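You operate a simulated robot arm through the tools that you are given. There is no shell and no other tool. Be economical: measure what you need, move in short steps, check, and stop when the job is done.

Carry out the task below with a simulated robot arm. There is one attempt and no reset: what you move stays moved.

## Task
Press the white button marked check three times. Stack the can marked "plain" from the top of table marked outfeed on top of the can that says "lime". Put the sleeve with one green band on the top of green drawer unit away on the low right shelf of grey rack. Take the tin marked oil on the low right shelf of grey rack and put it away on the top of table marked fittings. Take the sleeve with three green bands and leave it on the top of carton with green band. Put the can that says "peach" from the top of table marked multipacks on the shelf of table marked multipacks and the can marked "berry" on the shelf of table marked lanes. Take the dented small can and leave it on top of the silver line can with green band. Any order will do. Set down upright: tin marked oil, can, dented small can.

Only the result counts: the job must be done as asked and must still hold three seconds after the hand-in. Knocking over, shifting, dropping, spilling or breaking anything else fails it.

## Robot
A 7-joint arm with a two-finger parallel gripper on a trunk, on a base that drives. Base frame: it is fixed to the floor where the robot stands at the start and does not move with it; the origin is under the middle of the robot, x ahead of it, y to its left, z up. Units: m, degrees, N and s.
With the tool pointing down near the work surface it reaches from about 0.44 to 0.94 m from the robot's upright axis, wherever it stands. Its first joint turns from -166.0 to 166.0 degrees. Places, roughly: can marked lot bulb, can marked spare with white b [1, 0.5, 1]; dented small can (6x6x9 cm) [3.5, 1.9, 0.9]; line can with green band [3.25, 2.25, 1]; low right shelf of grey rack [-0.5, 2.2, 1.2]; shelf of table marked lanes [1.4, 2.1, 0.3]; shelf of table marked multipacks [2.9, 2.1, 0.3]; sleeve with one green band [-0.25, 2.25, 0.75]; sleeve with three green bands [-0.75, 2, 1.25]; tin marked oil [-0.25, 2.25, 1.25]; top of carton with green band [-1.7, -0.5, 1.1]; top of table marked fittings [0.7, -3.3, 0.9]; white button marked check [0.8, 0.1, 0.9]. Payload 3.91 kg.
The TCP is the grasp point between the finger pads, 0.03 m short of the fingertips. In the tool frame z runs along the fingers and y along their closing line. Largest opening 0.11 m; finger width 0.02, thickness 0.01; the body of the gripper, 0.048 by 0.112 m, starts 0.055 m behind the TCP.
Orientation is that of the tool frame in the base frame, as [roll, pitch, yaw] about the fixed x, y, z axes, in that order (R = Rz(yaw) Ry(pitch) Rx(roll)). With the fingers straight down and closing along the base's y, the tool's x points along the base's -x, its y along +y and its z along -z.

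## Interface
- The arm moves only by the tool servo_tool. Its argument "increments" is a list of rows, each a list of 3 entries, a list of its own where there are three numbers: the turn, a rotation vector about the tool's x, y, z in degrees, then the shift along the tool's x, y, z in m, then the gripper command, from -1 (fully open) to 1 (shut), values between in proportion. In form: [[[wx, wy, wz], [x, y, z], fingers], ...]. A call has 1 to 10 rows; each row is the pose to reach, as a shift and turn from the pose commanded when the call began, along the tool's axes at that moment. A row lasts 0.2 s, in which the tool goes at most 0.05 m and 8.6 degrees; a call with a longer step from one row to the next is refused whole, and so is a gripper value outside its range. A pose out of reach is approached as far as the arm can. The call stops where the force on the tool passes 40 N (or 10 N more than at its start, if that is more) or the arm is blocked; 0.2 s more then pass. Each finger travels about 0.072 m/s and halts on what it meets, pressing with about 37 N; the grip force reading is that of the motor and also rises with nothing between the fingers. The clock runs only during rows and for 0.2 s after the last one: add rows that repeat a pose to give the fingers time. The reply holds the time, the measured pose of the TCP, the force on the tool along the base axes, the opening and the grip force, in the units named above and with some noise, with the torque about the TCP (base axes, N m) and any sound that the robot's microphone picked up.
- Cameras (640 x 400 px; columns grow to the right, rows downward): "scene" is now at [0.2514, 0.0274, 1.4337]; the picture's right is [0.32, -0.95, 0.00], its down [-0.58, -0.20, -0.79] and it looks along [0.75, 0.25, -0.61] (base axes); focal length 264 px, centre (320, 200). "wrist" rides on the gripper at [0.072, 0.017, -0.103] in the tool frame; the picture's right is [-0.23, 0.97, 0.00], its down [-0.76, -0.18, -0.62] and it looks along [-0.61, -0.14, 0.78] (tool axes); focal length 222 px, centre (320, 200). There is no depth. A picture from a camera that has moved, and an enlarged one, comes with that camera's place and axes in the base frame and with its lens.
- grab_frame(camera): a new picture of that camera. No time passes.
- raise_lower(by): slides the trunk up (or, below 0, down) by that many m; the arm and the scene camera ride with it, the base frame stays. It gives what a move gives, with no picture.
- roll_base(legs): drives the robot by 1 to 6 legs, each [ahead, left, turn to the left] in m, m and degrees, along the robot's own axes; the way and the turn of a leg run together, so that a leg with both is an arc; at most 1.5 m and 180 degrees a leg. The arm and the cameras ride along, it lands a little off, and it stops where it bumps. It gives what a move gives.
- pan_tilt(pan, tilt): turns the head with the scene camera to pan (to the left, within 86 degrees either way) and tilt (down, from -29 to 69), counted from straight ahead of the robot. It gives what a move gives.
- enlarge(camera, box): a new picture of the part [left, top, right, bottom] of that camera's present view, enlarged. No time passes.
- job_done(): hands the job in; it is judged then, once.

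Work in short steps. Places have to be worked out from the pictures, the camera data and where the tool is seen: move nearer, look again, correct. Check each grasp and each placing, and mend what went wrong. You have 217 turns and 202 pictures in all, those below and enlarged ones among them. Open the gripper and draw the arm clear of the work before you hand the job in, unless the task says otherwise.

The tools are called after ">>>" as name(argument=value, ...) on one line, values as JSON. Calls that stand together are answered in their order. servo_tool: Moves the arm, as the interface text tells. Its arguments: {"type":"object","properties":{"increments":{"type":"array"}},"required":["increments"]} The other tools are called the same way: raise_lower (by) slides the trunk up or down; roll_base (legs) drives the base; pan_tilt (pan, tilt) turns the head that bears the scene camera; grab_frame (camera) takes a picture; enlarge (camera, box) takes an enlarged picture of a part of a camera's view; job_done () hands the job in.

At the start:

```text
time: 0.0
position: [0.503, 0.2366, 1.2226]
ee_rot: [180.0, 0.0, -180.0]
ft_force: [-0.1, -0.6, -0.4]
wrist_torque: [0.0, 0.02, -0.04]
grip_width: 0.11
finger_force: 0.0
trunk travel left (down, up): [-0.625, 0.057]
robot x, y, heading: [0.0001, -0.0004, -0.1]
head pan, tilt: [18.6, 37.9]
```

scene: 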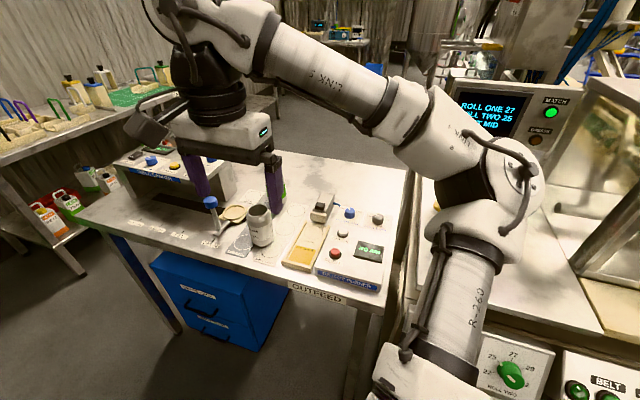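
wrist: 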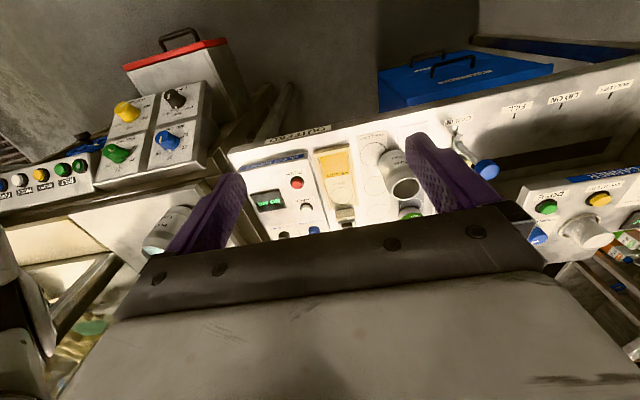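

The outfeed table with a panel is ahead. I'll enlarge to read labels.

>>> enlarge(camera="scene", box=[180, 160, 420, 310])

>>> enlarge(camera="wrist", box=[220, 90, 540, 290])

```text
2.67 times, centred on (300, 235) of scene
camera zoom: at [0.2514, 0.0274, 1.4337], right [0.32, -0.95, 0.0], down [-0.58, -0.2, -0.79], along [0.75, 0.25, -0.61], focal length 704 px, centre (373, 107)
```

zoom: 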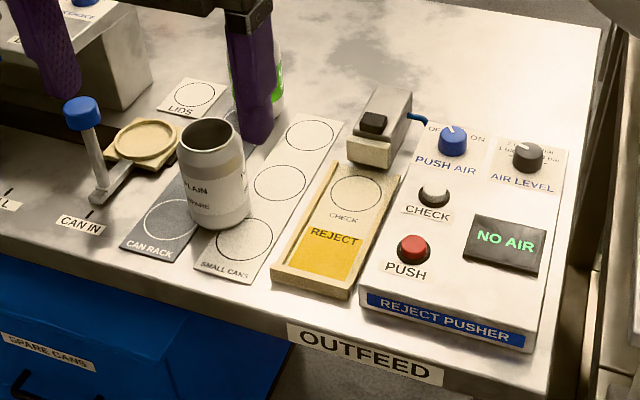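

```text
2.00 times, centred on (380, 190) of wrist
camera zoom: at [0.4288, 0.2527, 1.3261], right [0.23, 0.97, 0.0], down [0.76, -0.18, 0.62], along [0.61, -0.14, -0.78], focal length 444 px, centre (200, 220)
```

zoom: 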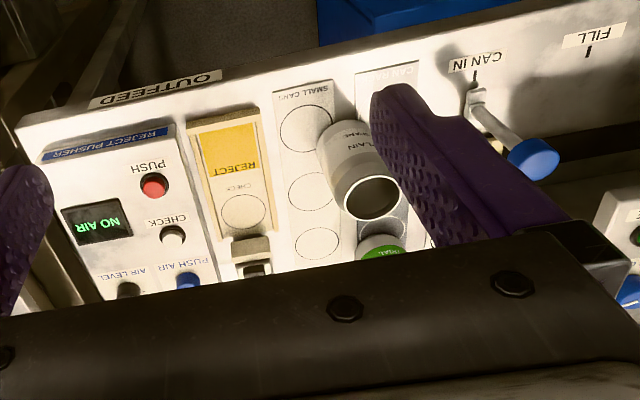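

The check button triangulates to about (0.783, 0.135, 0.895). I'll close the fingers and move above it.

>>> servo_tool(increments=[[[0, 0, 0], [-0.04, -0.015, 0.02], 1], [[0, 0, 0], [-0.08, -0.029, 0.04], 1], [[0, 0, 0], [-0.12, -0.044, 0.06], 1], [[0, 0, 0], [-0.16, -0.058, 0.08], 1], [[0, 0, 0], [-0.2, -0.073, 0.1], 1], [[0, 0, 0], [-0.24, -0.087, 0.12], 1], [[0, 0, 0], [-0.28, -0.1016, 0.14], 1], [[0, 0, 0], [-0.28, -0.1016, 0.18], 1], [[0, 0, 0], [-0.28, -0.1016, 0.22], 1], [[0, 0, 0], [-0.28, -0.1016, 0.22], 1]])

>>> grab_frame(camera="wrist")

>>> enlarge(camera="scene", box=[180, 130, 420, 280])

```text
time: 2.2
position: [0.7849, 0.1331, 1.0008]
ee_rot: [179.9, 0.1, -180.0]
ft_force: [0.5, 0.2, 0.5]
wrist_torque: [0.03, -0.02, 0.0]
grip_width: 0.0002
finger_force: 36.8
trunk travel left (down, up): [-0.625, 0.057]
robot x, y, heading: [0.0013, 0.0024, 0.1]
head pan, tilt: [18.6, 37.9]
```

```text
197 pictures are left
camera wrist: at [0.7111, 0.1487, 1.1046], right [0.23, 0.97, 0.0], down [0.76, -0.18, 0.62], along [0.61, -0.14, -0.78], focal length 222 px, centre (320, 200)
```

wrist: 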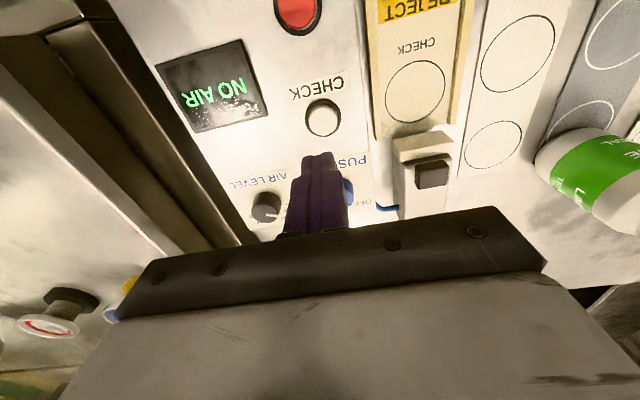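

```text
2.67 times, centred on (300, 205) of scene
camera zoom: at [0.2512, 0.0274, 1.4338], right [0.32, -0.95, 0.0], down [-0.58, -0.2, -0.79], along [0.75, 0.25, -0.61], focal length 704 px, centre (373, 187)
```

zoom: 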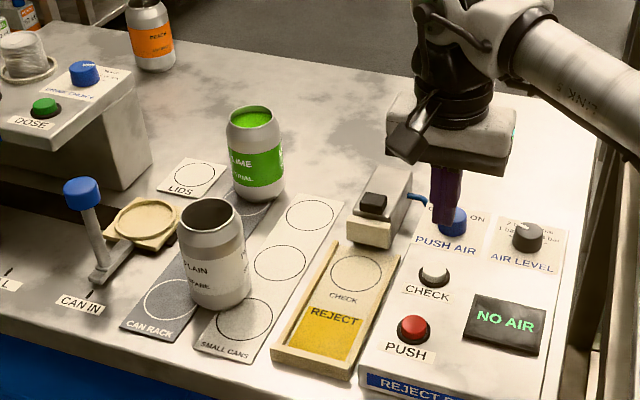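

Button at ≈(0.780, 0.136). Descend onto it with small steps.

>>> servo_tool(increments=[[[0, 0, 0], [0.004, 0.003, 0.03], 1], [[0, 0, 0], [0.004, 0.003, 0.055], 1], [[0, 0, 0], [0.004, 0.003, 0.06], 1], [[0, 0, 0], [0.004, 0.003, 0.065], 1], [[0, 0, 0], [0.004, 0.003, 0.07], 1], [[0, 0, 0], [0.004, 0.003, 0.074], 1], [[0, 0, 0], [0.004, 0.003, 0.078], 1]])

>>> enlarge(camera="scene", box=[180, 130, 420, 280])

```text
time: 3.8
position: [0.7784, 0.1366, 0.9303]
ee_rot: [179.8, 0.5, 180.0]
ft_force: [4.5, -4.7, 36.2]
wrist_torque: [-0.15, -0.07, 0.13]
grip_width: 0.0
finger_force: 37.2
trunk travel left (down, up): [-0.625, 0.057]
robot x, y, heading: [0.0004, -0.0012, -0.0]
head pan, tilt: [18.6, 37.9]
heard: click
```

```text
2.67 times, centred on (300, 205) of scene
camera zoom: at [0.2484, 0.0264, 1.435], right [0.32, -0.95, 0.0], down [-0.58, -0.19, -0.79], along [0.75, 0.25, -0.61], focal length 704 px, centre (373, 187)
```

zoom: 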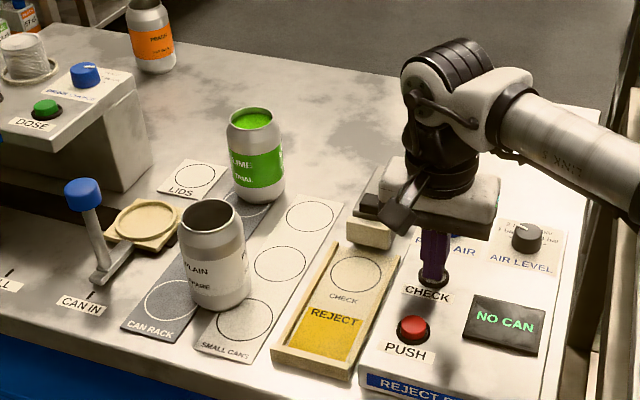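

First press clicked (display changed). Lift and press again.

>>> servo_tool(increments=[[[0, 0, 0], [0, 0, -0.015], 1], [[0, 0, 0], [0, 0, -0.03], 1], [[0, 0, 0], [0, 0, -0.03], 1], [[0, 0, 0], [0, 0, -0.015], 1], [[0, 0, 0], [0, 0, -0.008], 1], [[0, 0, 0], [0, 0, -0.004], 1], [[0, 0, 0], [0, 0, 0], 1]])

```text
time: 5.4
position: [0.7775, 0.1373, 0.9295]
ee_rot: [179.8, 0.4, 180.0]
ft_force: [4.0, -0.6, 32.0]
wrist_torque: [0.0, -0.02, 0.07]
grip_width: 0.0
finger_force: 36.8
trunk travel left (down, up): [-0.625, 0.057]
robot x, y, heading: [0.0009, 0.0036, -0.0]
head pan, tilt: [18.6, 37.9]
heard: click
```

Second click. Once more, then lift clear.

>>> servo_tool(increments=[[[0, 0, 0], [0, 0, -0.015], 1], [[0, 0, 0], [0, 0, -0.03], 1], [[0, 0, 0], [0, 0, -0.03], 1], [[0, 0, 0], [0, 0, -0.015], 1], [[0, 0, 0], [0, 0, -0.008], 1], [[0, 0, 0], [0, 0, -0.004], 1], [[0, 0, 0], [0, 0, 0], 1]])

```text
time: 7.0
position: [0.7783, 0.1396, 0.9295]
ee_rot: [179.6, 0.4, -180.0]
ft_force: [2.6, 3.4, 34.6]
wrist_torque: [0.09, -0.02, 0.08]
grip_width: 0.0
finger_force: 37.2
trunk travel left (down, up): [-0.625, 0.057]
robot x, y, heading: [0.0017, -0.0017, -0.0]
head pan, tilt: [18.6, 37.9]
heard: click
```

Three clicks done. Lift up, open, and move toward the plain can's area to view it.

>>> servo_tool(increments=[[[0, 0, 0], [0, 0, -0.04], 1], [[0, 0, 0], [0, 0, -0.08], 1], [[0, 0, 0], [0, 0, -0.12], 0], [[0, 0, 0], [0, 0, -0.16], -1], [[0, 0, 0], [0, 0, -0.2], -1], [[0, 0, 0], [0.04, 0.03, -0.2], -1], [[0, 0, 0], [0.08, 0.06, -0.2], -1], [[0, 0, 0], [0.12, 0.09, -0.2], -1], [[0, 0, 0], [0.15, 0.12, -0.2], -1], [[0, 0, 0], [0.15, 0.12, -0.2], -1]])

>>> grab_frame(camera="wrist")

>>> enlarge(camera="scene", box=[180, 130, 420, 280])

```text
time: 9.2
position: [0.6287, 0.258, 1.1282]
ee_rot: [179.8, 0.0, -179.9]
ft_force: [-0.4, 0.3, -0.1]
wrist_torque: [0.03, -0.01, 0.03]
grip_width: 0.1101
finger_force: 0.1
trunk travel left (down, up): [-0.625, 0.057]
robot x, y, heading: [0.0025, -0.0024, 0.1]
head pan, tilt: [18.6, 37.9]
```

```text
194 pictures are left
camera wrist: at [0.5549, 0.2736, 1.2315], right [0.23, 0.97, 0.0], down [0.76, -0.18, 0.62], along [0.61, -0.14, -0.78], focal length 222 px, centre (320, 200)
```

wrist: 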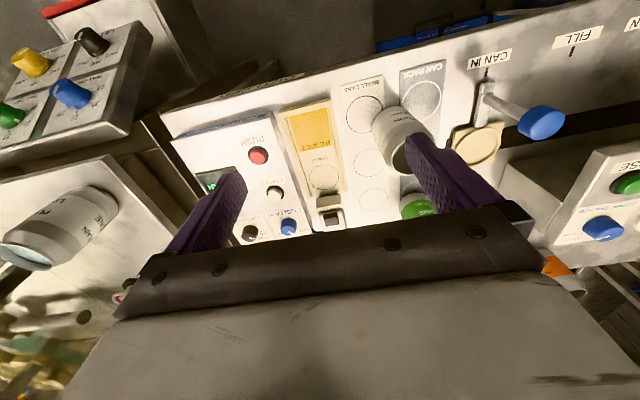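

```text
2.67 times, centred on (300, 205) of scene
camera zoom: at [0.2515, 0.027, 1.4337], right [0.32, -0.95, 0.0], down [-0.58, -0.2, -0.79], along [0.75, 0.25, -0.61], focal length 704 px, centre (373, 187)
```

zoom: 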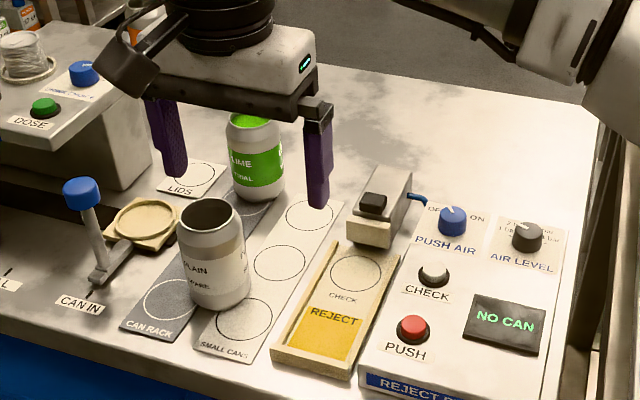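

I need to survey first for duplicates (e.g., several peach/lime/plain cans). Pan left.

>>> pan_tilt(pan=60, tilt=25)

>>> grab_frame(camera="scene")

>>> enlarge(camera="wrist", box=[0, 150, 320, 350])

```text
time: 10.3
position: [0.6302, 0.2564, 1.1268]
ee_rot: [179.9, 0.1, -180.0]
ft_force: [0.1, 0.1, 0.5]
wrist_torque: [-0.01, 0.02, 0.01]
grip_width: 0.1102
finger_force: 0.1
trunk travel left (down, up): [-0.625, 0.057]
robot x, y, heading: [-0.0006, -0.0017, -0.1]
head pan, tilt: [60.0, 25.0]
```

```text
192 pictures are left
camera scene: at [0.2156, 0.0796, 1.4539], right [0.87, -0.5, 0.0], down [-0.21, -0.37, -0.91], along [0.45, 0.78, -0.42], focal length 264 px, centre (320, 200)
```

scene: 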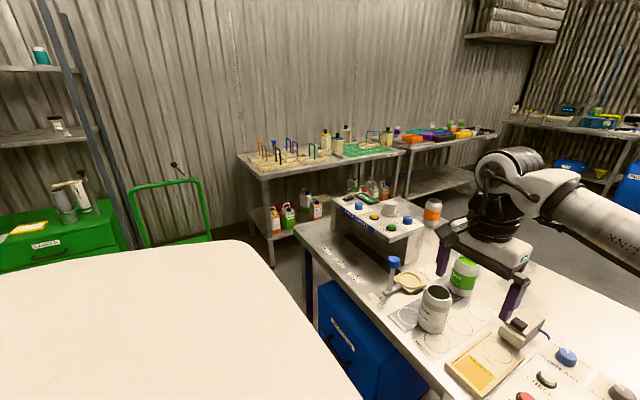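

```text
2.00 times, centred on (160, 250) of wrist
camera zoom: at [0.5553, 0.2737, 1.2314], right [0.23, 0.97, 0.0], down [0.76, -0.18, 0.62], along [0.61, -0.14, -0.78], focal length 444 px, centre (640, 100)
```

zoom: 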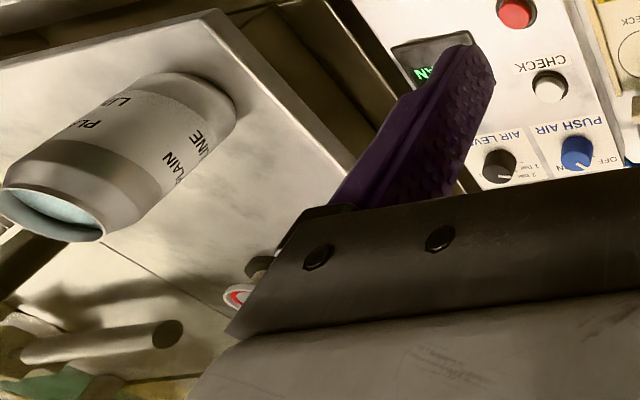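

Let me zoom in on the far tables and the rack.

>>> enlarge(camera="scene", box=[230, 110, 410, 240])

>>> enlarge(camera="scene", box=[390, 90, 530, 190])

>>> enlarge(camera="scene", box=[0, 30, 200, 270])

```text
3.08 times, centred on (320, 175) of scene
camera zoom: at [0.2156, 0.0796, 1.4539], right [0.87, -0.5, 0.0], down [-0.21, -0.37, -0.91], along [0.45, 0.78, -0.42], focal length 812 px, centre (320, 277)
```

zoom: 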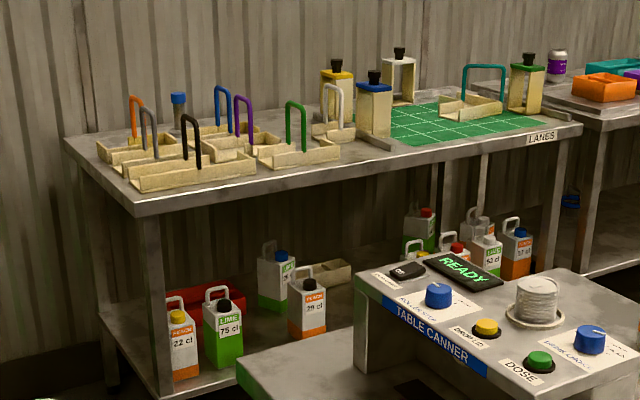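

```text
4.00 times, centred on (460, 140) of scene
camera zoom: at [0.2156, 0.0796, 1.4539], right [0.87, -0.5, 0.0], down [-0.21, -0.37, -0.91], along [0.45, 0.78, -0.42], focal length 1056 px, centre (-240, 440)
```

zoom: 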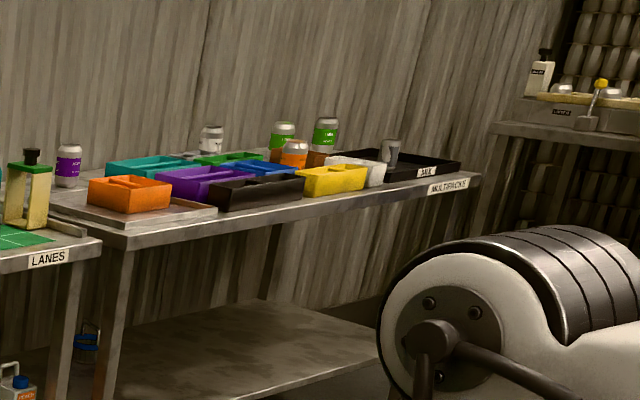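

```text
1.67 times, centred on (100, 150) of scene
camera zoom: at [0.2156, 0.0796, 1.4539], right [0.87, -0.5, 0.0], down [-0.21, -0.37, -0.91], along [0.45, 0.78, -0.42], focal length 440 px, centre (687, 283)
```

zoom: 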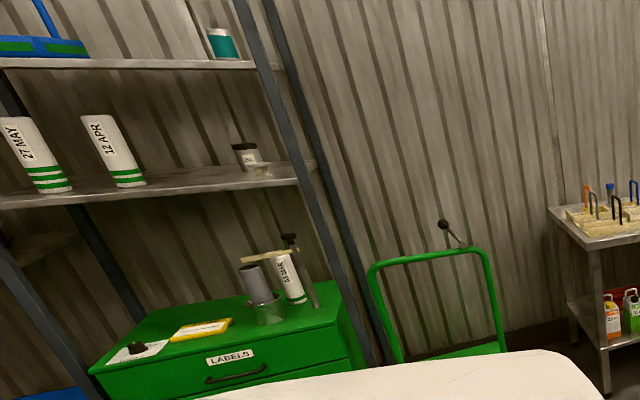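

Read the labels on the lime and plain cans closely.

>>> enlarge(camera="scene", box=[400, 180, 496, 340])

>>> enlarge(camera="wrist", box=[340, 60, 500, 220])

>>> enlarge(camera="scene", box=[440, 110, 500, 140])

```text
2.50 times, centred on (448, 260) of scene
camera zoom: at [0.2156, 0.0796, 1.4539], right [0.87, -0.5, 0.0], down [-0.21, -0.37, -0.91], along [0.45, 0.78, -0.42], focal length 660 px, centre (0, 50)
```

zoom: 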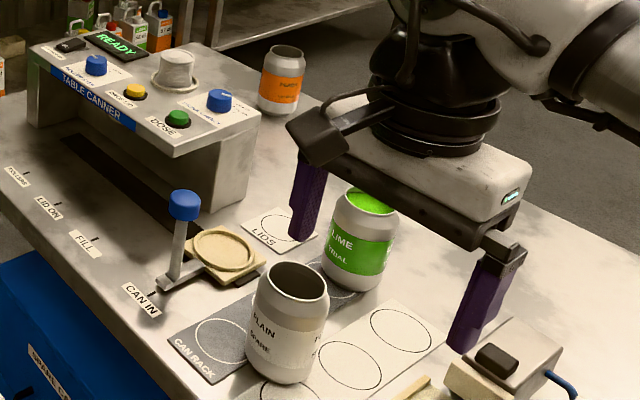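

```text
2.50 times, centred on (420, 140) of wrist
camera zoom: at [0.5553, 0.2737, 1.2314], right [0.23, 0.97, 0.0], down [0.76, -0.18, 0.62], along [0.61, -0.14, -0.78], focal length 555 px, centre (70, 350)
```

zoom: 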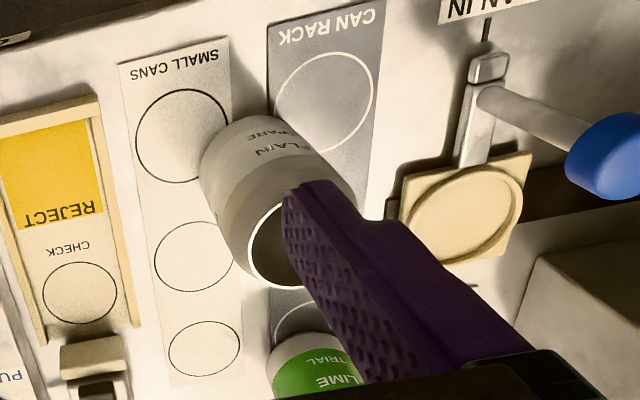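

```text
10.67 times, centred on (470, 125) of scene
camera zoom: at [0.2156, 0.0796, 1.4539], right [0.87, -0.5, 0.0], down [-0.21, -0.37, -0.91], along [0.45, 0.78, -0.42], focal length 2817 px, centre (-1280, 1000)
```

zoom: 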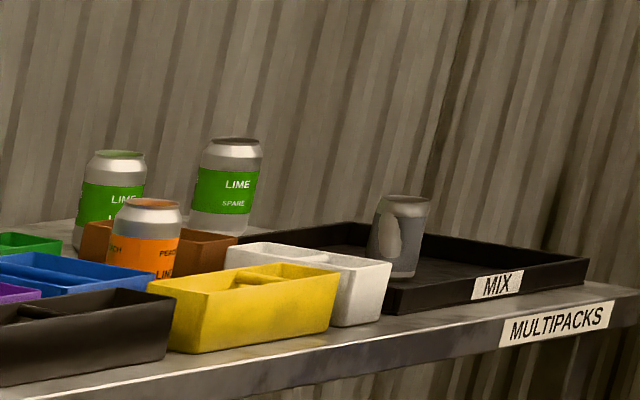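

PLAIN/SPARE on outfeed, LIME/TRIAL behind it. Move the wrist to get a view with better parallax.

>>> servo_tool(increments=[[[0, 0, 0], [0.02, 0.04, 0], -1], [[0, 0, 0], [0.04, 0.08, 0], -1], [[0, 0, 0], [0.06, 0.12, 0], -1], [[0, 0, 0], [0.08, 0.15, 0], -1], [[0, 0, 0], [0.08, 0.18, 0], -1], [[0, 0, 0], [0.08, 0.18, 0], -1]])

>>> grab_frame(camera="wrist")

```text
time: 11.7
position: [0.55, 0.4372, 1.1234]
ee_rot: [179.9, 0.0, 180.0]
ft_force: [-0.4, 0.4, -0.2]
wrist_torque: [-0.02, -0.03, 0.01]
grip_width: 0.11
finger_force: 0.1
trunk travel left (down, up): [-0.625, 0.057]
robot x, y, heading: [0.0007, -0.001, -0.0]
head pan, tilt: [60.0, 25.0]
```

```text
184 pictures are left
camera wrist: at [0.4757, 0.4549, 1.2298], right [0.23, 0.97, 0.0], down [0.76, -0.18, 0.62], along [0.61, -0.14, -0.78], focal length 222 px, centre (320, 200)
```

wrist: 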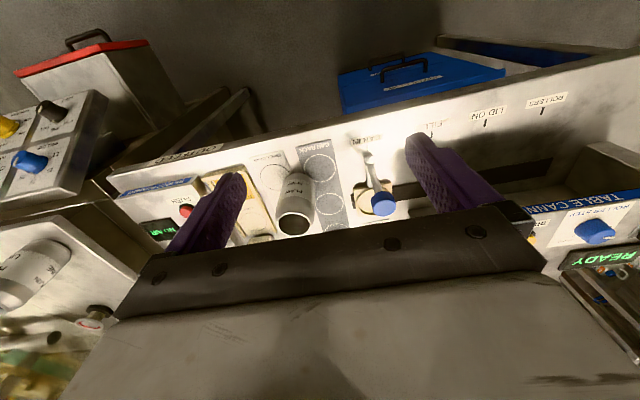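

The plain can is at ≈(0.720, 0.358), top at z≈0.962, table ≈0.862. Move above it, tips just above the rim.

>>> servo_tool(increments=[[[0, 0, 0], [-0.042, -0.02, 0.0], -1], [[0, 0, 0], [-0.085, -0.04, 0.0], -1], [[0, 0, 0], [-0.127, -0.06, 0.02], -1], [[0, 0, 0], [-0.17, -0.08, 0.04], -1], [[0, 0, 0], [-0.17, -0.08, 0.08], -1], [[0, 0, 0], [-0.17, -0.08, 0.11], -1], [[0, 0, 0], [-0.17, -0.08, 0.11], -1]])

>>> grab_frame(camera="wrist")

>>> enlarge(camera="scene", box=[340, 180, 580, 330])

```text
refused: row 3 steps farther than a row can; nothing moved
```

```text
183 pictures are left
camera wrist: at [0.4757, 0.4549, 1.2298], right [0.23, 0.97, 0.0], down [0.76, -0.18, 0.62], along [0.61, -0.14, -0.78], focal length 222 px, centre (320, 200)
```

wrist: 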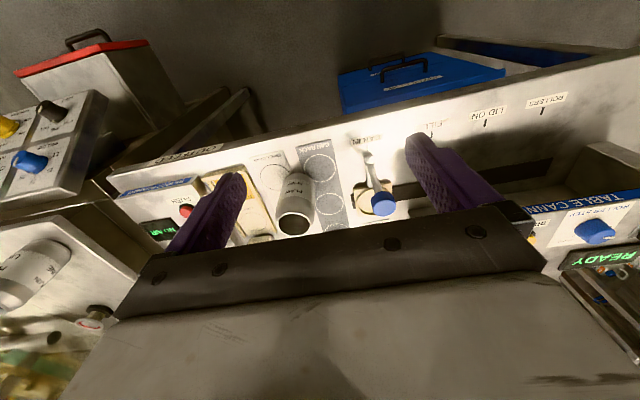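

```text
2.67 times, centred on (460, 255) of scene
camera zoom: at [0.2155, 0.0794, 1.454], right [0.87, -0.5, 0.0], down [-0.21, -0.37, -0.91], along [0.45, 0.79, -0.42], focal length 704 px, centre (-53, 53)
```

zoom: 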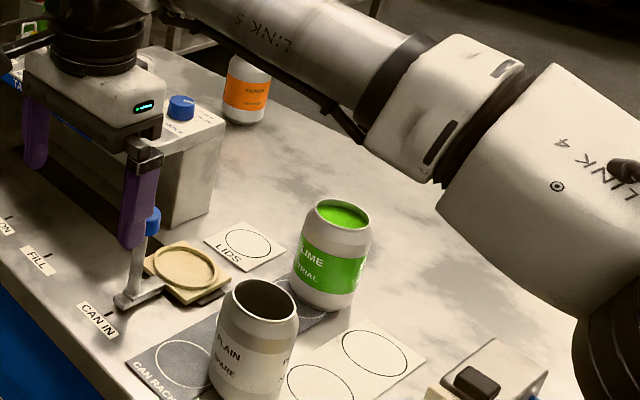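

Step was too long; resend with smaller increments.

>>> servo_tool(increments=[[[0, 0, 0], [-0.042, -0.02, 0.0], -1], [[0, 0, 0], [-0.085, -0.04, 0.0], -1], [[0, 0, 0], [-0.127, -0.06, 0.0], -1], [[0, 0, 0], [-0.17, -0.08, 0.0], -1], [[0, 0, 0], [-0.17, -0.08, 0.04], -1], [[0, 0, 0], [-0.17, -0.08, 0.08], -1], [[0, 0, 0], [-0.17, -0.08, 0.11], -1], [[0, 0, 0], [-0.17, -0.08, 0.11], -1]])

>>> grab_frame(camera="wrist")

>>> enlarge(camera="scene", box=[340, 180, 580, 330])

```text
time: 13.5
position: [0.7175, 0.3567, 1.0111]
ee_rot: [179.9, 0.0, -180.0]
ft_force: [-0.6, -0.1, 0.7]
wrist_torque: [0.02, -0.02, -0.01]
grip_width: 0.11
finger_force: 0.1
trunk travel left (down, up): [-0.625, 0.057]
robot x, y, heading: [0.0004, -0.0002, 0.1]
head pan, tilt: [60.0, 25.0]
```

```text
181 pictures are left
camera wrist: at [0.6435, 0.3741, 1.1157], right [0.23, 0.97, 0.0], down [0.76, -0.18, 0.62], along [0.61, -0.14, -0.78], focal length 222 px, centre (320, 200)
```

wrist: 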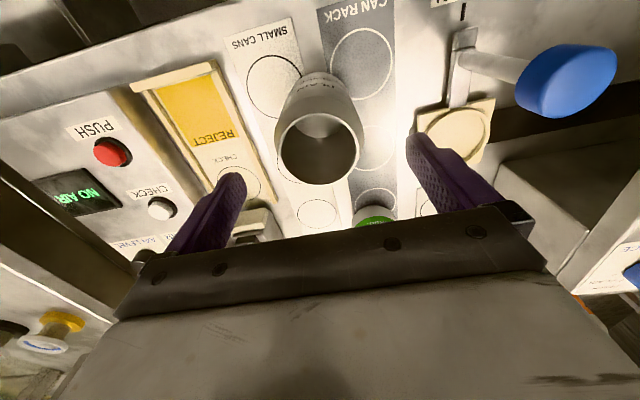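

```text
2.67 times, centred on (460, 255) of scene
camera zoom: at [0.2154, 0.0797, 1.454], right [0.87, -0.5, 0.0], down [-0.21, -0.37, -0.91], along [0.45, 0.78, -0.42], focal length 704 px, centre (-53, 53)
```

zoom: 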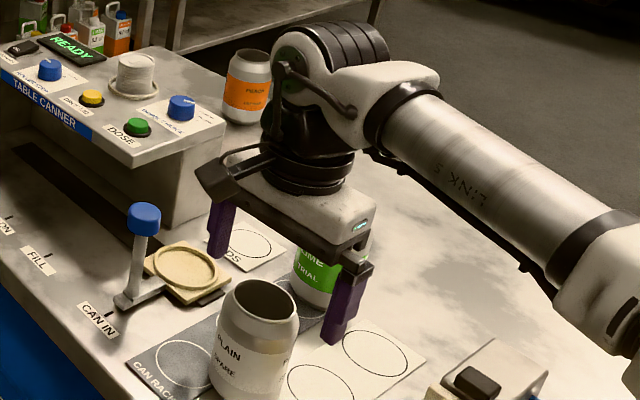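

Rim is centred between the fingers. Descend and close.

>>> servo_tool(increments=[[[0, 0, 0], [0.002, 0.0, 0.04], -1], [[0, 0, 0], [0.002, 0.0, 0.07], -1], [[0, 0, 0], [0.002, 0.0, 0.086], -1], [[0, 0, 0], [0.002, 0.0, 0.086], 1], [[0, 0, 0], [0.002, 0.0, 0.086], 1], [[0, 0, 0], [0.002, 0.0, 0.086], 1], [[0, 0, 0], [0.002, 0.0, 0.086], 1]])

```text
time: 15.1
position: [0.7144, 0.3571, 0.9259]
ee_rot: [180.0, 0.1, 180.0]
ft_force: [-0.1, -0.2, 0.0]
wrist_torque: [0.0, 0.01, 0.01]
grip_width: 0.0641
finger_force: 36.9
trunk travel left (down, up): [-0.625, 0.057]
robot x, y, heading: [-0.0039, 0.0004, 0.0]
head pan, tilt: [60.0, 25.0]
```

Gripped (64 mm). Lift 0.17 m.

>>> servo_tool(increments=[[[0, 0, 0], [0, 0, -0.04], 1], [[0, 0, 0], [0, 0, -0.08], 1], [[0, 0, 0], [0, 0, -0.12], 1], [[0, 0, 0], [0, 0, -0.165], 1], [[0, 0, 0], [0, 0, -0.165], 1]])

>>> grab_frame(camera="wrist")

>>> enlarge(camera="scene", box=[340, 160, 580, 310])

```text
time: 16.3
position: [0.7195, 0.3584, 1.0926]
ee_rot: [-180.0, 0.0, 180.0]
ft_force: [-0.6, 0.1, -0.2]
wrist_torque: [-0.02, 0.0, -0.01]
grip_width: 0.0644
finger_force: 37.3
trunk travel left (down, up): [-0.625, 0.057]
robot x, y, heading: [-0.0014, -0.0013, -0.2]
head pan, tilt: [60.0, 25.0]
```

```text
179 pictures are left
camera wrist: at [0.6454, 0.3748, 1.198], right [0.23, 0.97, 0.0], down [0.76, -0.18, 0.62], along [0.61, -0.14, -0.78], focal length 222 px, centre (320, 200)
```

wrist: 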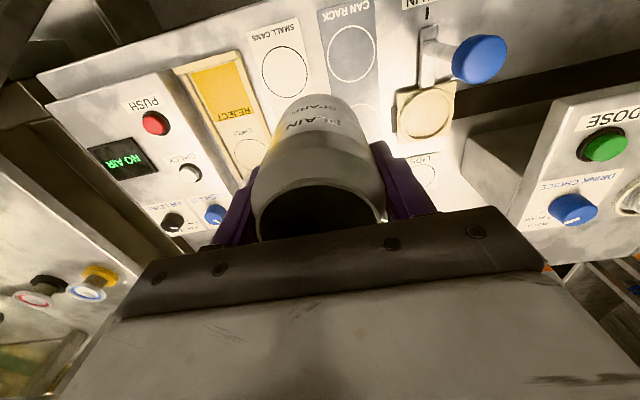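

```text
2.67 times, centred on (460, 235) of scene
camera zoom: at [0.2158, 0.0797, 1.4538], right [0.87, -0.5, 0.0], down [-0.21, -0.37, -0.91], along [0.45, 0.78, -0.42], focal length 704 px, centre (-53, 107)
```

zoom: 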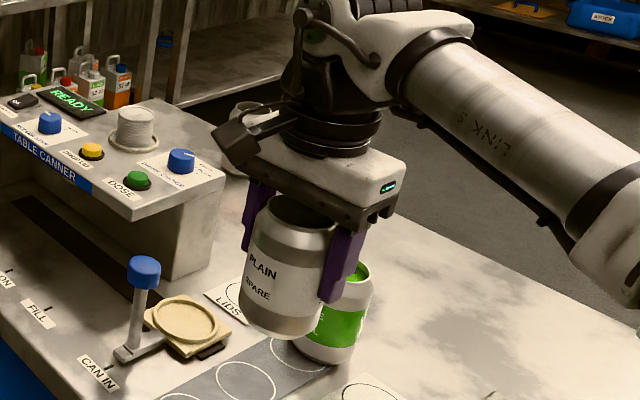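

I need to get closer for reach. Check what is left of the base (white surface) before driving.

>>> pan_tilt(pan=80, tilt=55)

>>> grab_frame(camera="scene")

>>> pan_tilt(pan=10, tilt=60)

>>> grab_frame(camera="scene")

```text
time: 17.2
position: [0.7185, 0.3567, 1.0932]
ee_rot: [179.9, -0.1, -180.0]
ft_force: [0.9, 0.3, -0.1]
wrist_torque: [0.05, -0.01, -0.04]
grip_width: 0.0642
finger_force: 37.1
trunk travel left (down, up): [-0.625, 0.057]
robot x, y, heading: [-0.0011, -0.0023, -0.2]
head pan, tilt: [80.0, 55.0]
```

```text
177 pictures are left
camera scene: at [0.1821, 0.0709, 1.41], right [0.98, -0.17, 0.0], down [-0.14, -0.81, -0.57], along [0.1, 0.57, -0.82], focal length 264 px, centre (320, 200)
```

scene: 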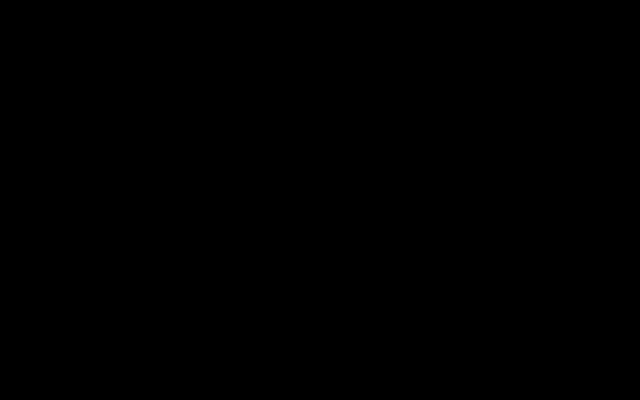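

```text
time: 18.6
position: [0.7179, 0.3574, 1.0929]
ee_rot: [-180.0, 0.0, -179.9]
ft_force: [-0.2, 0.1, 0.4]
wrist_torque: [0.0, 0.02, 0.0]
grip_width: 0.0642
finger_force: 37.4
trunk travel left (down, up): [-0.625, 0.057]
robot x, y, heading: [-0.0016, -0.0007, 0.0]
head pan, tilt: [10.0, 60.0]
```

```text
176 pictures are left
camera scene: at [0.2351, 0.0115, 1.4039], right [0.17, -0.98, 0.0], down [-0.85, -0.15, -0.5], along [0.49, 0.09, -0.87], focal length 264 px, centre (320, 200)
```

scene: 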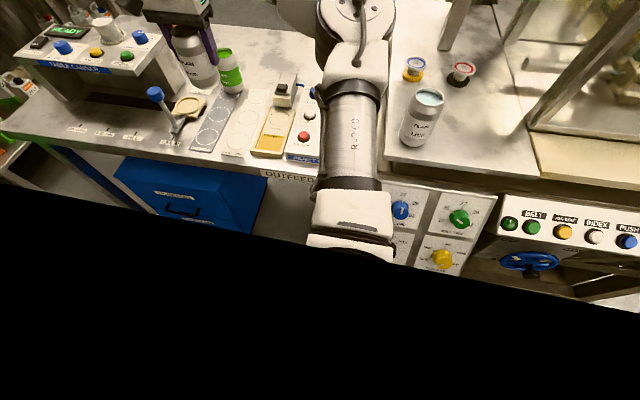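

The white thing is the robot's own body. Retract the tool a bit, then drive left 0.3 and ahead 0.08.

>>> servo_tool(increments=[[[0, 0, 0], [0.03, 0, -0.03], 1], [[0, 0, 0], [0.06, 0, -0.06], 1], [[0, 0, 0], [0.1, 0, -0.08], 1], [[0, 0, 0], [0.14, 0, -0.08], 1], [[0, 0, 0], [0.18, 0, -0.08], 1]])

>>> roll_base(legs=[[0.08, 0.3, 0]])

>>> pan_tilt(pan=0, tilt=40)

>>> grab_frame(camera="scene")

>>> grab_frame(camera="wrist")

```text
time: 19.8
position: [0.5344, 0.36, 1.1733]
ee_rot: [-180.0, 0.0, 180.0]
ft_force: [0.6, 0.6, -0.3]
wrist_torque: [0.02, -0.02, -0.01]
grip_width: 0.0644
finger_force: 36.4
trunk travel left (down, up): [-0.625, 0.057]
robot x, y, heading: [-0.0042, -0.0011, 0.2]
head pan, tilt: [10.0, 60.0]
```

```text
time: 22.8
position: [0.6214, 0.6616, 1.1719]
ee_rot: [-180.0, 0.1, 179.7]
ft_force: [-0.4, -0.4, 0.3]
wrist_torque: [-0.05, 0.03, 0.01]
grip_width: 0.0641
finger_force: 36.9
trunk travel left (down, up): [-0.625, 0.057]
robot x, y, heading: [0.0816, 0.305, -0.5]
head pan, tilt: [10.0, 60.0]
```

```text
time: 23.6
position: [0.6194, 0.6604, 1.1732]
ee_rot: [179.9, 0.0, 179.6]
ft_force: [-0.4, 0.2, -0.7]
wrist_torque: [0.0, 0.01, -0.01]
grip_width: 0.064
finger_force: 36.6
trunk travel left (down, up): [-0.625, 0.057]
robot x, y, heading: [0.0821, 0.3052, -0.4]
head pan, tilt: [0.0, 40.0]
```

```text
175 pictures are left
camera scene: at [0.3374, 0.3036, 1.4305], right [-0.01, -1.0, 0.0], down [-0.64, 0.0, -0.77], along [0.77, 0.0, -0.64], focal length 264 px, centre (320, 200)
```

scene: 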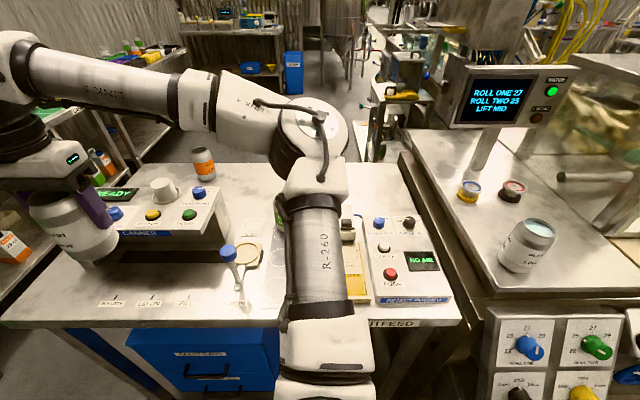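

```text
174 pictures are left
camera wrist: at [0.5468, 0.6785, 1.2774], right [0.23, 0.97, 0.0], down [0.76, -0.18, 0.62], along [0.61, -0.14, -0.78], focal length 222 px, centre (320, 200)
```

wrist: 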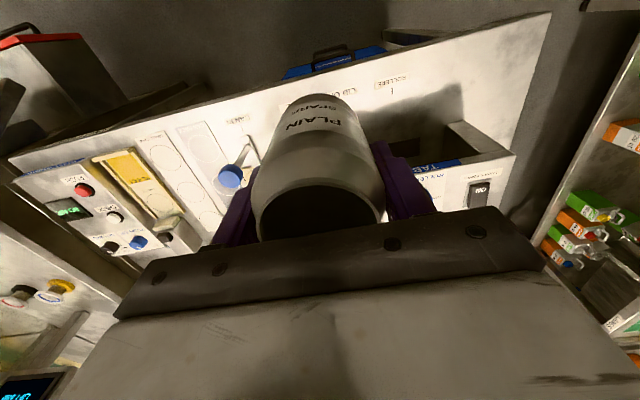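

Lime is hidden by the arm; move the tool toward it, staying high.

>>> servo_tool(increments=[[[0, 0, 0], [0, -0.045, 0], 1], [[0, 0, 0], [0, -0.09, 0], 1], [[0, 0, 0], [0, -0.135, 0], 1], [[0, 0, 0], [-0.02, -0.175, 0], 1], [[0, 0, 0], [-0.05, -0.21, 0], 1], [[0, 0, 0], [-0.08, -0.23, 0], 1], [[0, 0, 0], [-0.08, -0.23, 0], 1]])

>>> grab_frame(camera="scene")

```text
time: 25.2
position: [0.6992, 0.4327, 1.1752]
ee_rot: [-179.9, 0.1, 179.6]
ft_force: [-0.7, 0.4, -0.5]
wrist_torque: [0.03, 0.0, 0.0]
grip_width: 0.064
finger_force: 37.2
trunk travel left (down, up): [-0.625, 0.057]
robot x, y, heading: [0.0827, 0.3049, -0.4]
head pan, tilt: [0.0, 40.0]
```

```text
173 pictures are left
camera scene: at [0.3373, 0.3036, 1.4306], right [-0.01, -1.0, 0.0], down [-0.64, 0.0, -0.77], along [0.77, 0.0, -0.64], focal length 264 px, centre (320, 200)
```

scene: 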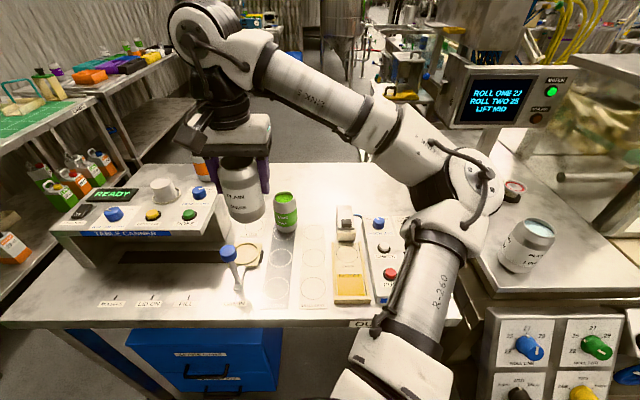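

Lime now visible; enlarge for precision.

>>> enlarge(camera="scene", box=[200, 150, 360, 250])

```text
4.00 times, centred on (280, 200) of scene
camera zoom: at [0.3373, 0.3036, 1.4306], right [-0.01, -1.0, 0.0], down [-0.64, 0.0, -0.77], along [0.77, 0.0, -0.64], focal length 1056 px, centre (480, 200)
```

zoom: 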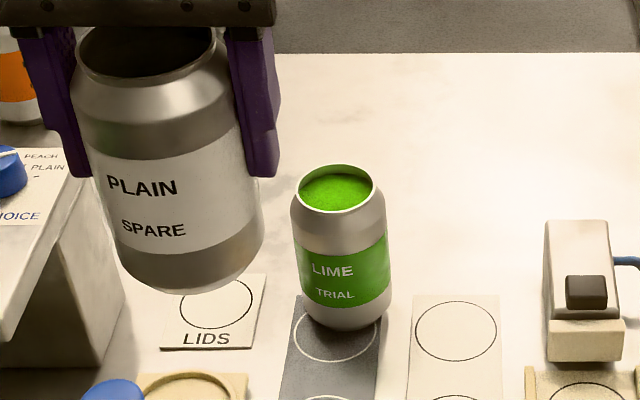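

Lime at ≈(0.905, 0.4045), cans ~0.115 tall. Move above it and descend to just short of contact.

>>> servo_tool(increments=[[[0, 0, 0], [-0.045, -0.006, 0], 1], [[0, 0, 0], [-0.09, -0.012, 0], 1], [[0, 0, 0], [-0.135, -0.018, 0], 1], [[0, 0, 0], [-0.18, -0.024, 0], 1], [[0, 0, 0], [-0.2062, -0.0266, 0.03], 1], [[0, 0, 0], [-0.2062, -0.0266, 0.07], 1], [[0, 0, 0], [-0.2062, -0.0266, 0.1], 1], [[0, 0, 0], [-0.2062, -0.0266, 0.115], 1], [[0, 0, 0], [-0.2062, -0.0266, 0.115], 1]])

>>> enlarge(camera="scene", box=[200, 130, 360, 250])

```text
time: 27.2
position: [0.9069, 0.403, 1.0564]
ee_rot: [180.0, 0.1, 179.6]
ft_force: [2.2, 1.7, 7.3]
wrist_torque: [0.03, -0.11, 0.01]
grip_width: 0.0643
finger_force: 36.7
trunk travel left (down, up): [-0.625, 0.057]
robot x, y, heading: [0.0872, 0.3085, -0.3]
head pan, tilt: [0.0, 40.0]
```

```text
3.33 times, centred on (280, 190) of scene
camera zoom: at [0.3369, 0.3035, 1.4309], right [-0.01, -1.0, 0.0], down [-0.64, 0.0, -0.77], along [0.77, 0.0, -0.64], focal length 880 px, centre (453, 233)
```

zoom: 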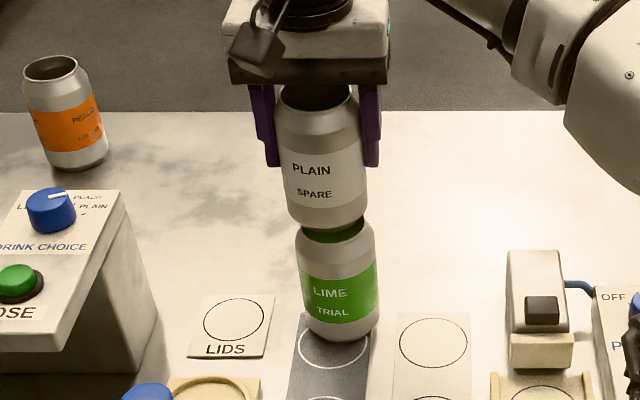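

Slight contact and the plain can looks ~6 mm left of the lime. Zoom on the interface.

>>> enlarge(camera="scene", box=[265, 140, 313, 220])

>>> grab_frame(camera="wrist")

```text
5.00 times, centred on (289, 180) of scene
camera zoom: at [0.3369, 0.3035, 1.4309], right [-0.01, -1.0, 0.0], down [-0.64, 0.0, -0.77], along [0.77, 0.0, -0.64], focal length 1320 px, centre (475, 300)
```

zoom: 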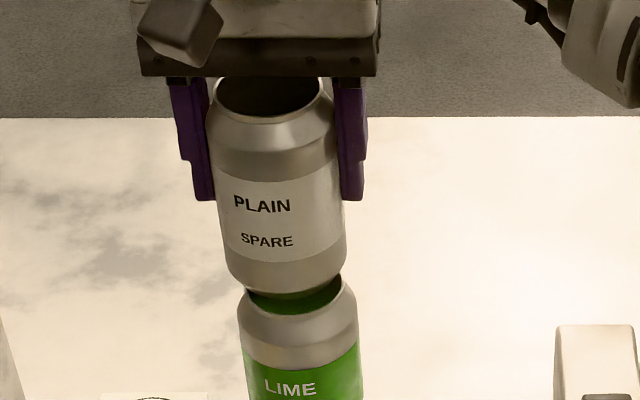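

```text
169 pictures are left
camera wrist: at [0.8327, 0.4193, 1.1605], right [0.23, 0.97, 0.0], down [0.76, -0.18, 0.62], along [0.61, -0.14, -0.78], focal length 222 px, centre (320, 200)
```

wrist: 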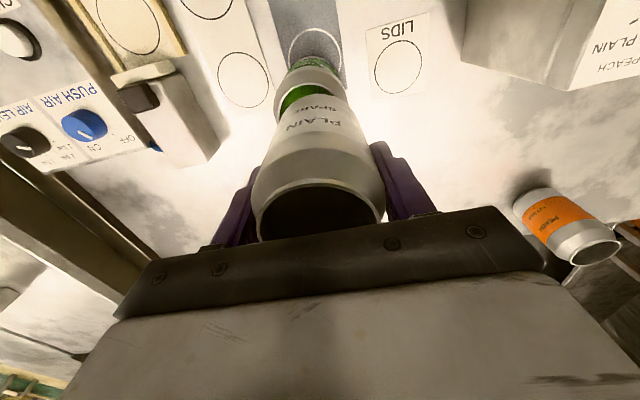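

Likely hovering ~12 mm above. Shift 6 mm to -y and re-read force.

>>> servo_tool(increments=[[[0, 0, 0], [0, -0.003, -0.003], 1], [[0, 0, 0], [0, -0.006, -0.003], 1], [[0, 0, 0], [0, -0.006, -0.003], 1]])

>>> enlarge(camera="scene", box=[265, 140, 313, 220])

```text
time: 28.0
position: [0.9057, 0.3981, 1.0595]
ee_rot: [-179.9, -0.1, 179.7]
ft_force: [-0.8, 0.4, -0.3]
wrist_torque: [-0.02, 0.02, -0.02]
grip_width: 0.0644
finger_force: 37.4
trunk travel left (down, up): [-0.625, 0.057]
robot x, y, heading: [0.0854, 0.3037, -0.3]
head pan, tilt: [0.0, 40.0]
```

```text
5.00 times, centred on (289, 180) of scene
camera zoom: at [0.3375, 0.3035, 1.4306], right [-0.01, -1.0, 0.0], down [-0.64, 0.0, -0.77], along [0.77, 0.0, -0.64], focal length 1320 px, centre (475, 300)
```

zoom: 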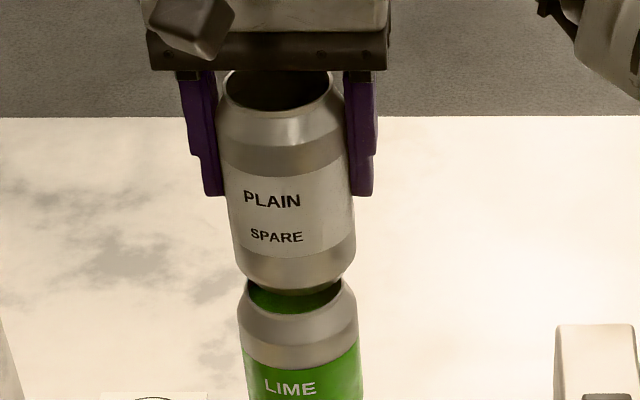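

Force is now zero, so that was contact. Check wrist view for x alignment.

>>> enlarge(camera="wrist", box=[240, 20, 400, 120])

```text
4.00 times, centred on (320, 70) of wrist
camera zoom: at [0.832, 0.4139, 1.1639], right [0.23, 0.97, 0.0], down [0.76, -0.18, 0.62], along [0.61, -0.14, -0.78], focal length 888 px, centre (320, 720)
```

zoom: 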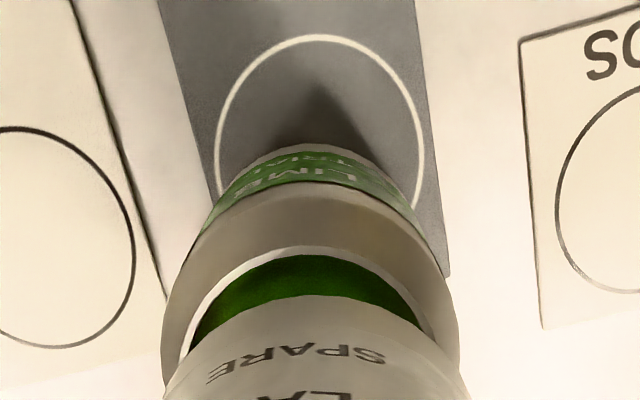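

Plain is aligned in y but ~12 mm too far in x. Shift back 12 mm (after a small lift) and check.

>>> servo_tool(increments=[[[0, 0, 0], [0.006, 0, -0.004], 1], [[0, 0, 0], [0.012, 0, -0.004], 1], [[0, 0, 0], [0.012, 0, -0.004], 1]])

>>> enlarge(camera="wrist", box=[240, 20, 400, 120])

>>> enlarge(camera="scene", box=[265, 140, 313, 220])

```text
time: 28.8
position: [0.8931, 0.3975, 1.0645]
ee_rot: [179.9, 0.0, 179.6]
ft_force: [-0.3, -0.4, -0.7]
wrist_torque: [0.01, 0.01, 0.0]
grip_width: 0.0643
finger_force: 36.9
trunk travel left (down, up): [-0.625, 0.057]
robot x, y, heading: [0.0838, 0.3062, -0.2]
head pan, tilt: [0.0, 40.0]
```

```text
4.00 times, centred on (320, 70) of wrist
camera zoom: at [0.8192, 0.414, 1.1689], right [0.23, 0.97, 0.0], down [0.76, -0.18, 0.62], along [0.61, -0.14, -0.78], focal length 888 px, centre (320, 720)
```

zoom: 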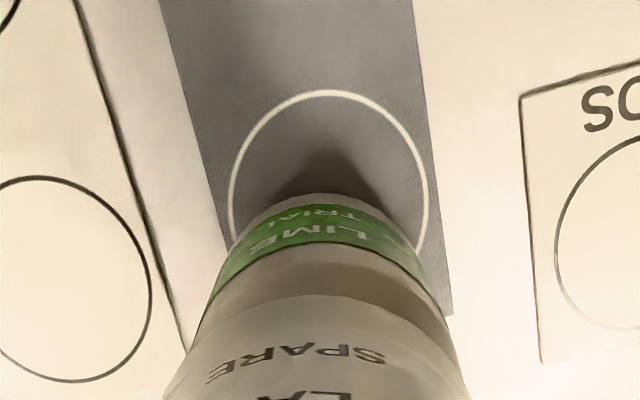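

```text
5.00 times, centred on (289, 180) of scene
camera zoom: at [0.3375, 0.3036, 1.4306], right [-0.01, -1.0, 0.0], down [-0.64, 0.0, -0.77], along [0.77, 0.0, -0.64], focal length 1320 px, centre (475, 300)
```

zoom: 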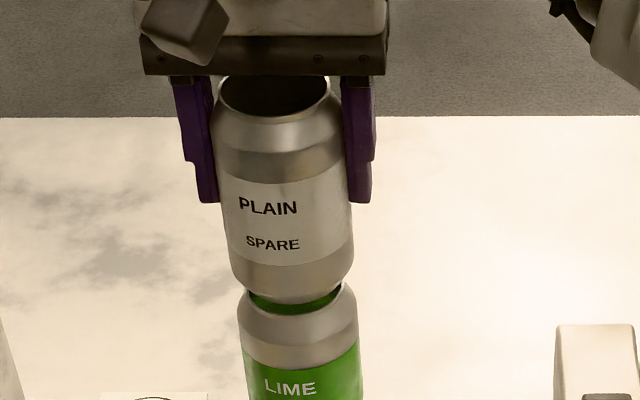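

Well aligned now. Lower gently 6 mm.

>>> servo_tool(increments=[[[0, 0, 0], [0, 0, 0.002], 1], [[0, 0, 0], [0, 0, 0.004], 1], [[0, 0, 0], [0, 0, 0.006], 1], [[0, 0, 0], [0, 0, 0.006], 1]])

```text
time: 29.8
position: [0.8938, 0.3982, 1.0595]
ee_rot: [-180.0, 0.0, 179.8]
ft_force: [0.6, -1.5, -0.2]
wrist_torque: [-0.04, -0.01, 0.01]
grip_width: 0.0643
finger_force: 37.4
trunk travel left (down, up): [-0.625, 0.057]
robot x, y, heading: [0.0817, 0.304, -0.2]
head pan, tilt: [0.0, 40.0]
```

>>> servo_tool(increments=[[[0, 0, 0], [0, 0, 0.002], 1], [[0, 0, 0], [0, 0, 0.004], 1], [[0, 0, 0], [0, 0, 0.004], 1]])

>>> enlarge(camera="scene", box=[265, 140, 313, 220])

```text
time: 30.6
position: [0.892, 0.3975, 1.0569]
ee_rot: [179.9, 0.0, 179.7]
ft_force: [0.0, 0.5, 1.2]
wrist_torque: [0.03, -0.01, -0.01]
grip_width: 0.0642
finger_force: 36.5
trunk travel left (down, up): [-0.625, 0.057]
robot x, y, heading: [0.0824, 0.3056, -0.3]
head pan, tilt: [0.0, 40.0]
```

```text
5.00 times, centred on (289, 180) of scene
camera zoom: at [0.3373, 0.3036, 1.4307], right [-0.01, -1.0, 0.0], down [-0.64, 0.0, -0.77], along [0.77, 0.0, -0.64], focal length 1320 px, centre (475, 300)
```

zoom: 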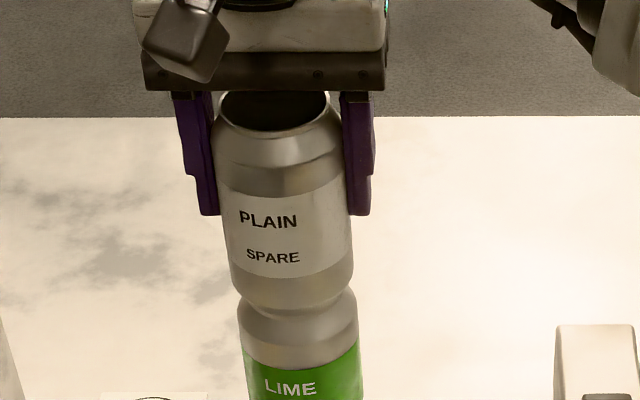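

Nearly touching. Lower 3 mm more.

>>> servo_tool(increments=[[[0, 0, 0], [0, 0, 0.0015], 1], [[0, 0, 0], [0, 0, 0.003], 1], [[0, 0, 0], [0, 0, 0.003], 1]])

```text
time: 31.4
position: [0.8926, 0.3966, 1.0553]
ee_rot: [179.9, 0.1, 179.7]
ft_force: [2.8, 2.2, 19.8]
wrist_torque: [0.02, -0.06, 0.01]
grip_width: 0.0642
finger_force: 36.5
trunk travel left (down, up): [-0.625, 0.057]
robot x, y, heading: [0.0815, 0.3044, -0.4]
head pan, tilt: [0.0, 40.0]
```

Contact at 20 N. Back off 1.5 mm, then open slowly.

>>> servo_tool(increments=[[[0, 0, 0], [0, 0, -0.0015], 1], [[0, 0, 0], [0, 0, -0.0015], 0], [[0, 0, 0], [0, 0, -0.0015], -0.3], [[0, 0, 0], [0, 0, -0.0015], -0.5], [[0, 0, 0], [0, 0, -0.0015], -0.5]])

>>> enlarge(camera="scene", box=[240, 130, 340, 250])

```text
time: 32.6
position: [0.894, 0.3967, 1.0532]
ee_rot: [-180.0, 0.0, 179.6]
ft_force: [0.6, -0.3, 0.5]
wrist_torque: [0.04, -0.04, -0.02]
grip_width: 0.0826
finger_force: 0.0
trunk travel left (down, up): [-0.625, 0.057]
robot x, y, heading: [0.0842, 0.3054, -0.4]
head pan, tilt: [0.0, 40.0]
```

```text
3.33 times, centred on (290, 190) of scene
camera zoom: at [0.3373, 0.3035, 1.4306], right [-0.01, -1.0, 0.0], down [-0.64, 0.0, -0.77], along [0.77, 0.0, -0.64], focal length 880 px, centre (420, 233)
```

zoom: 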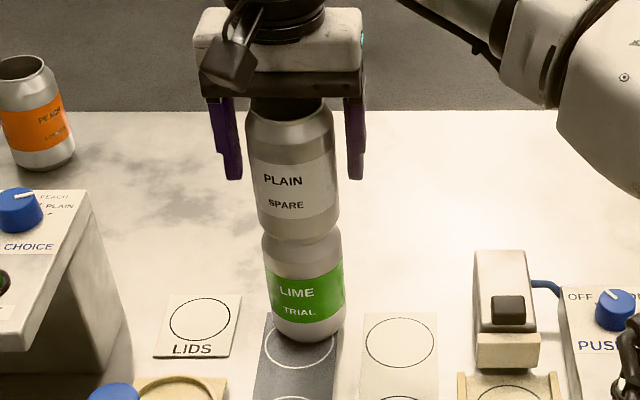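

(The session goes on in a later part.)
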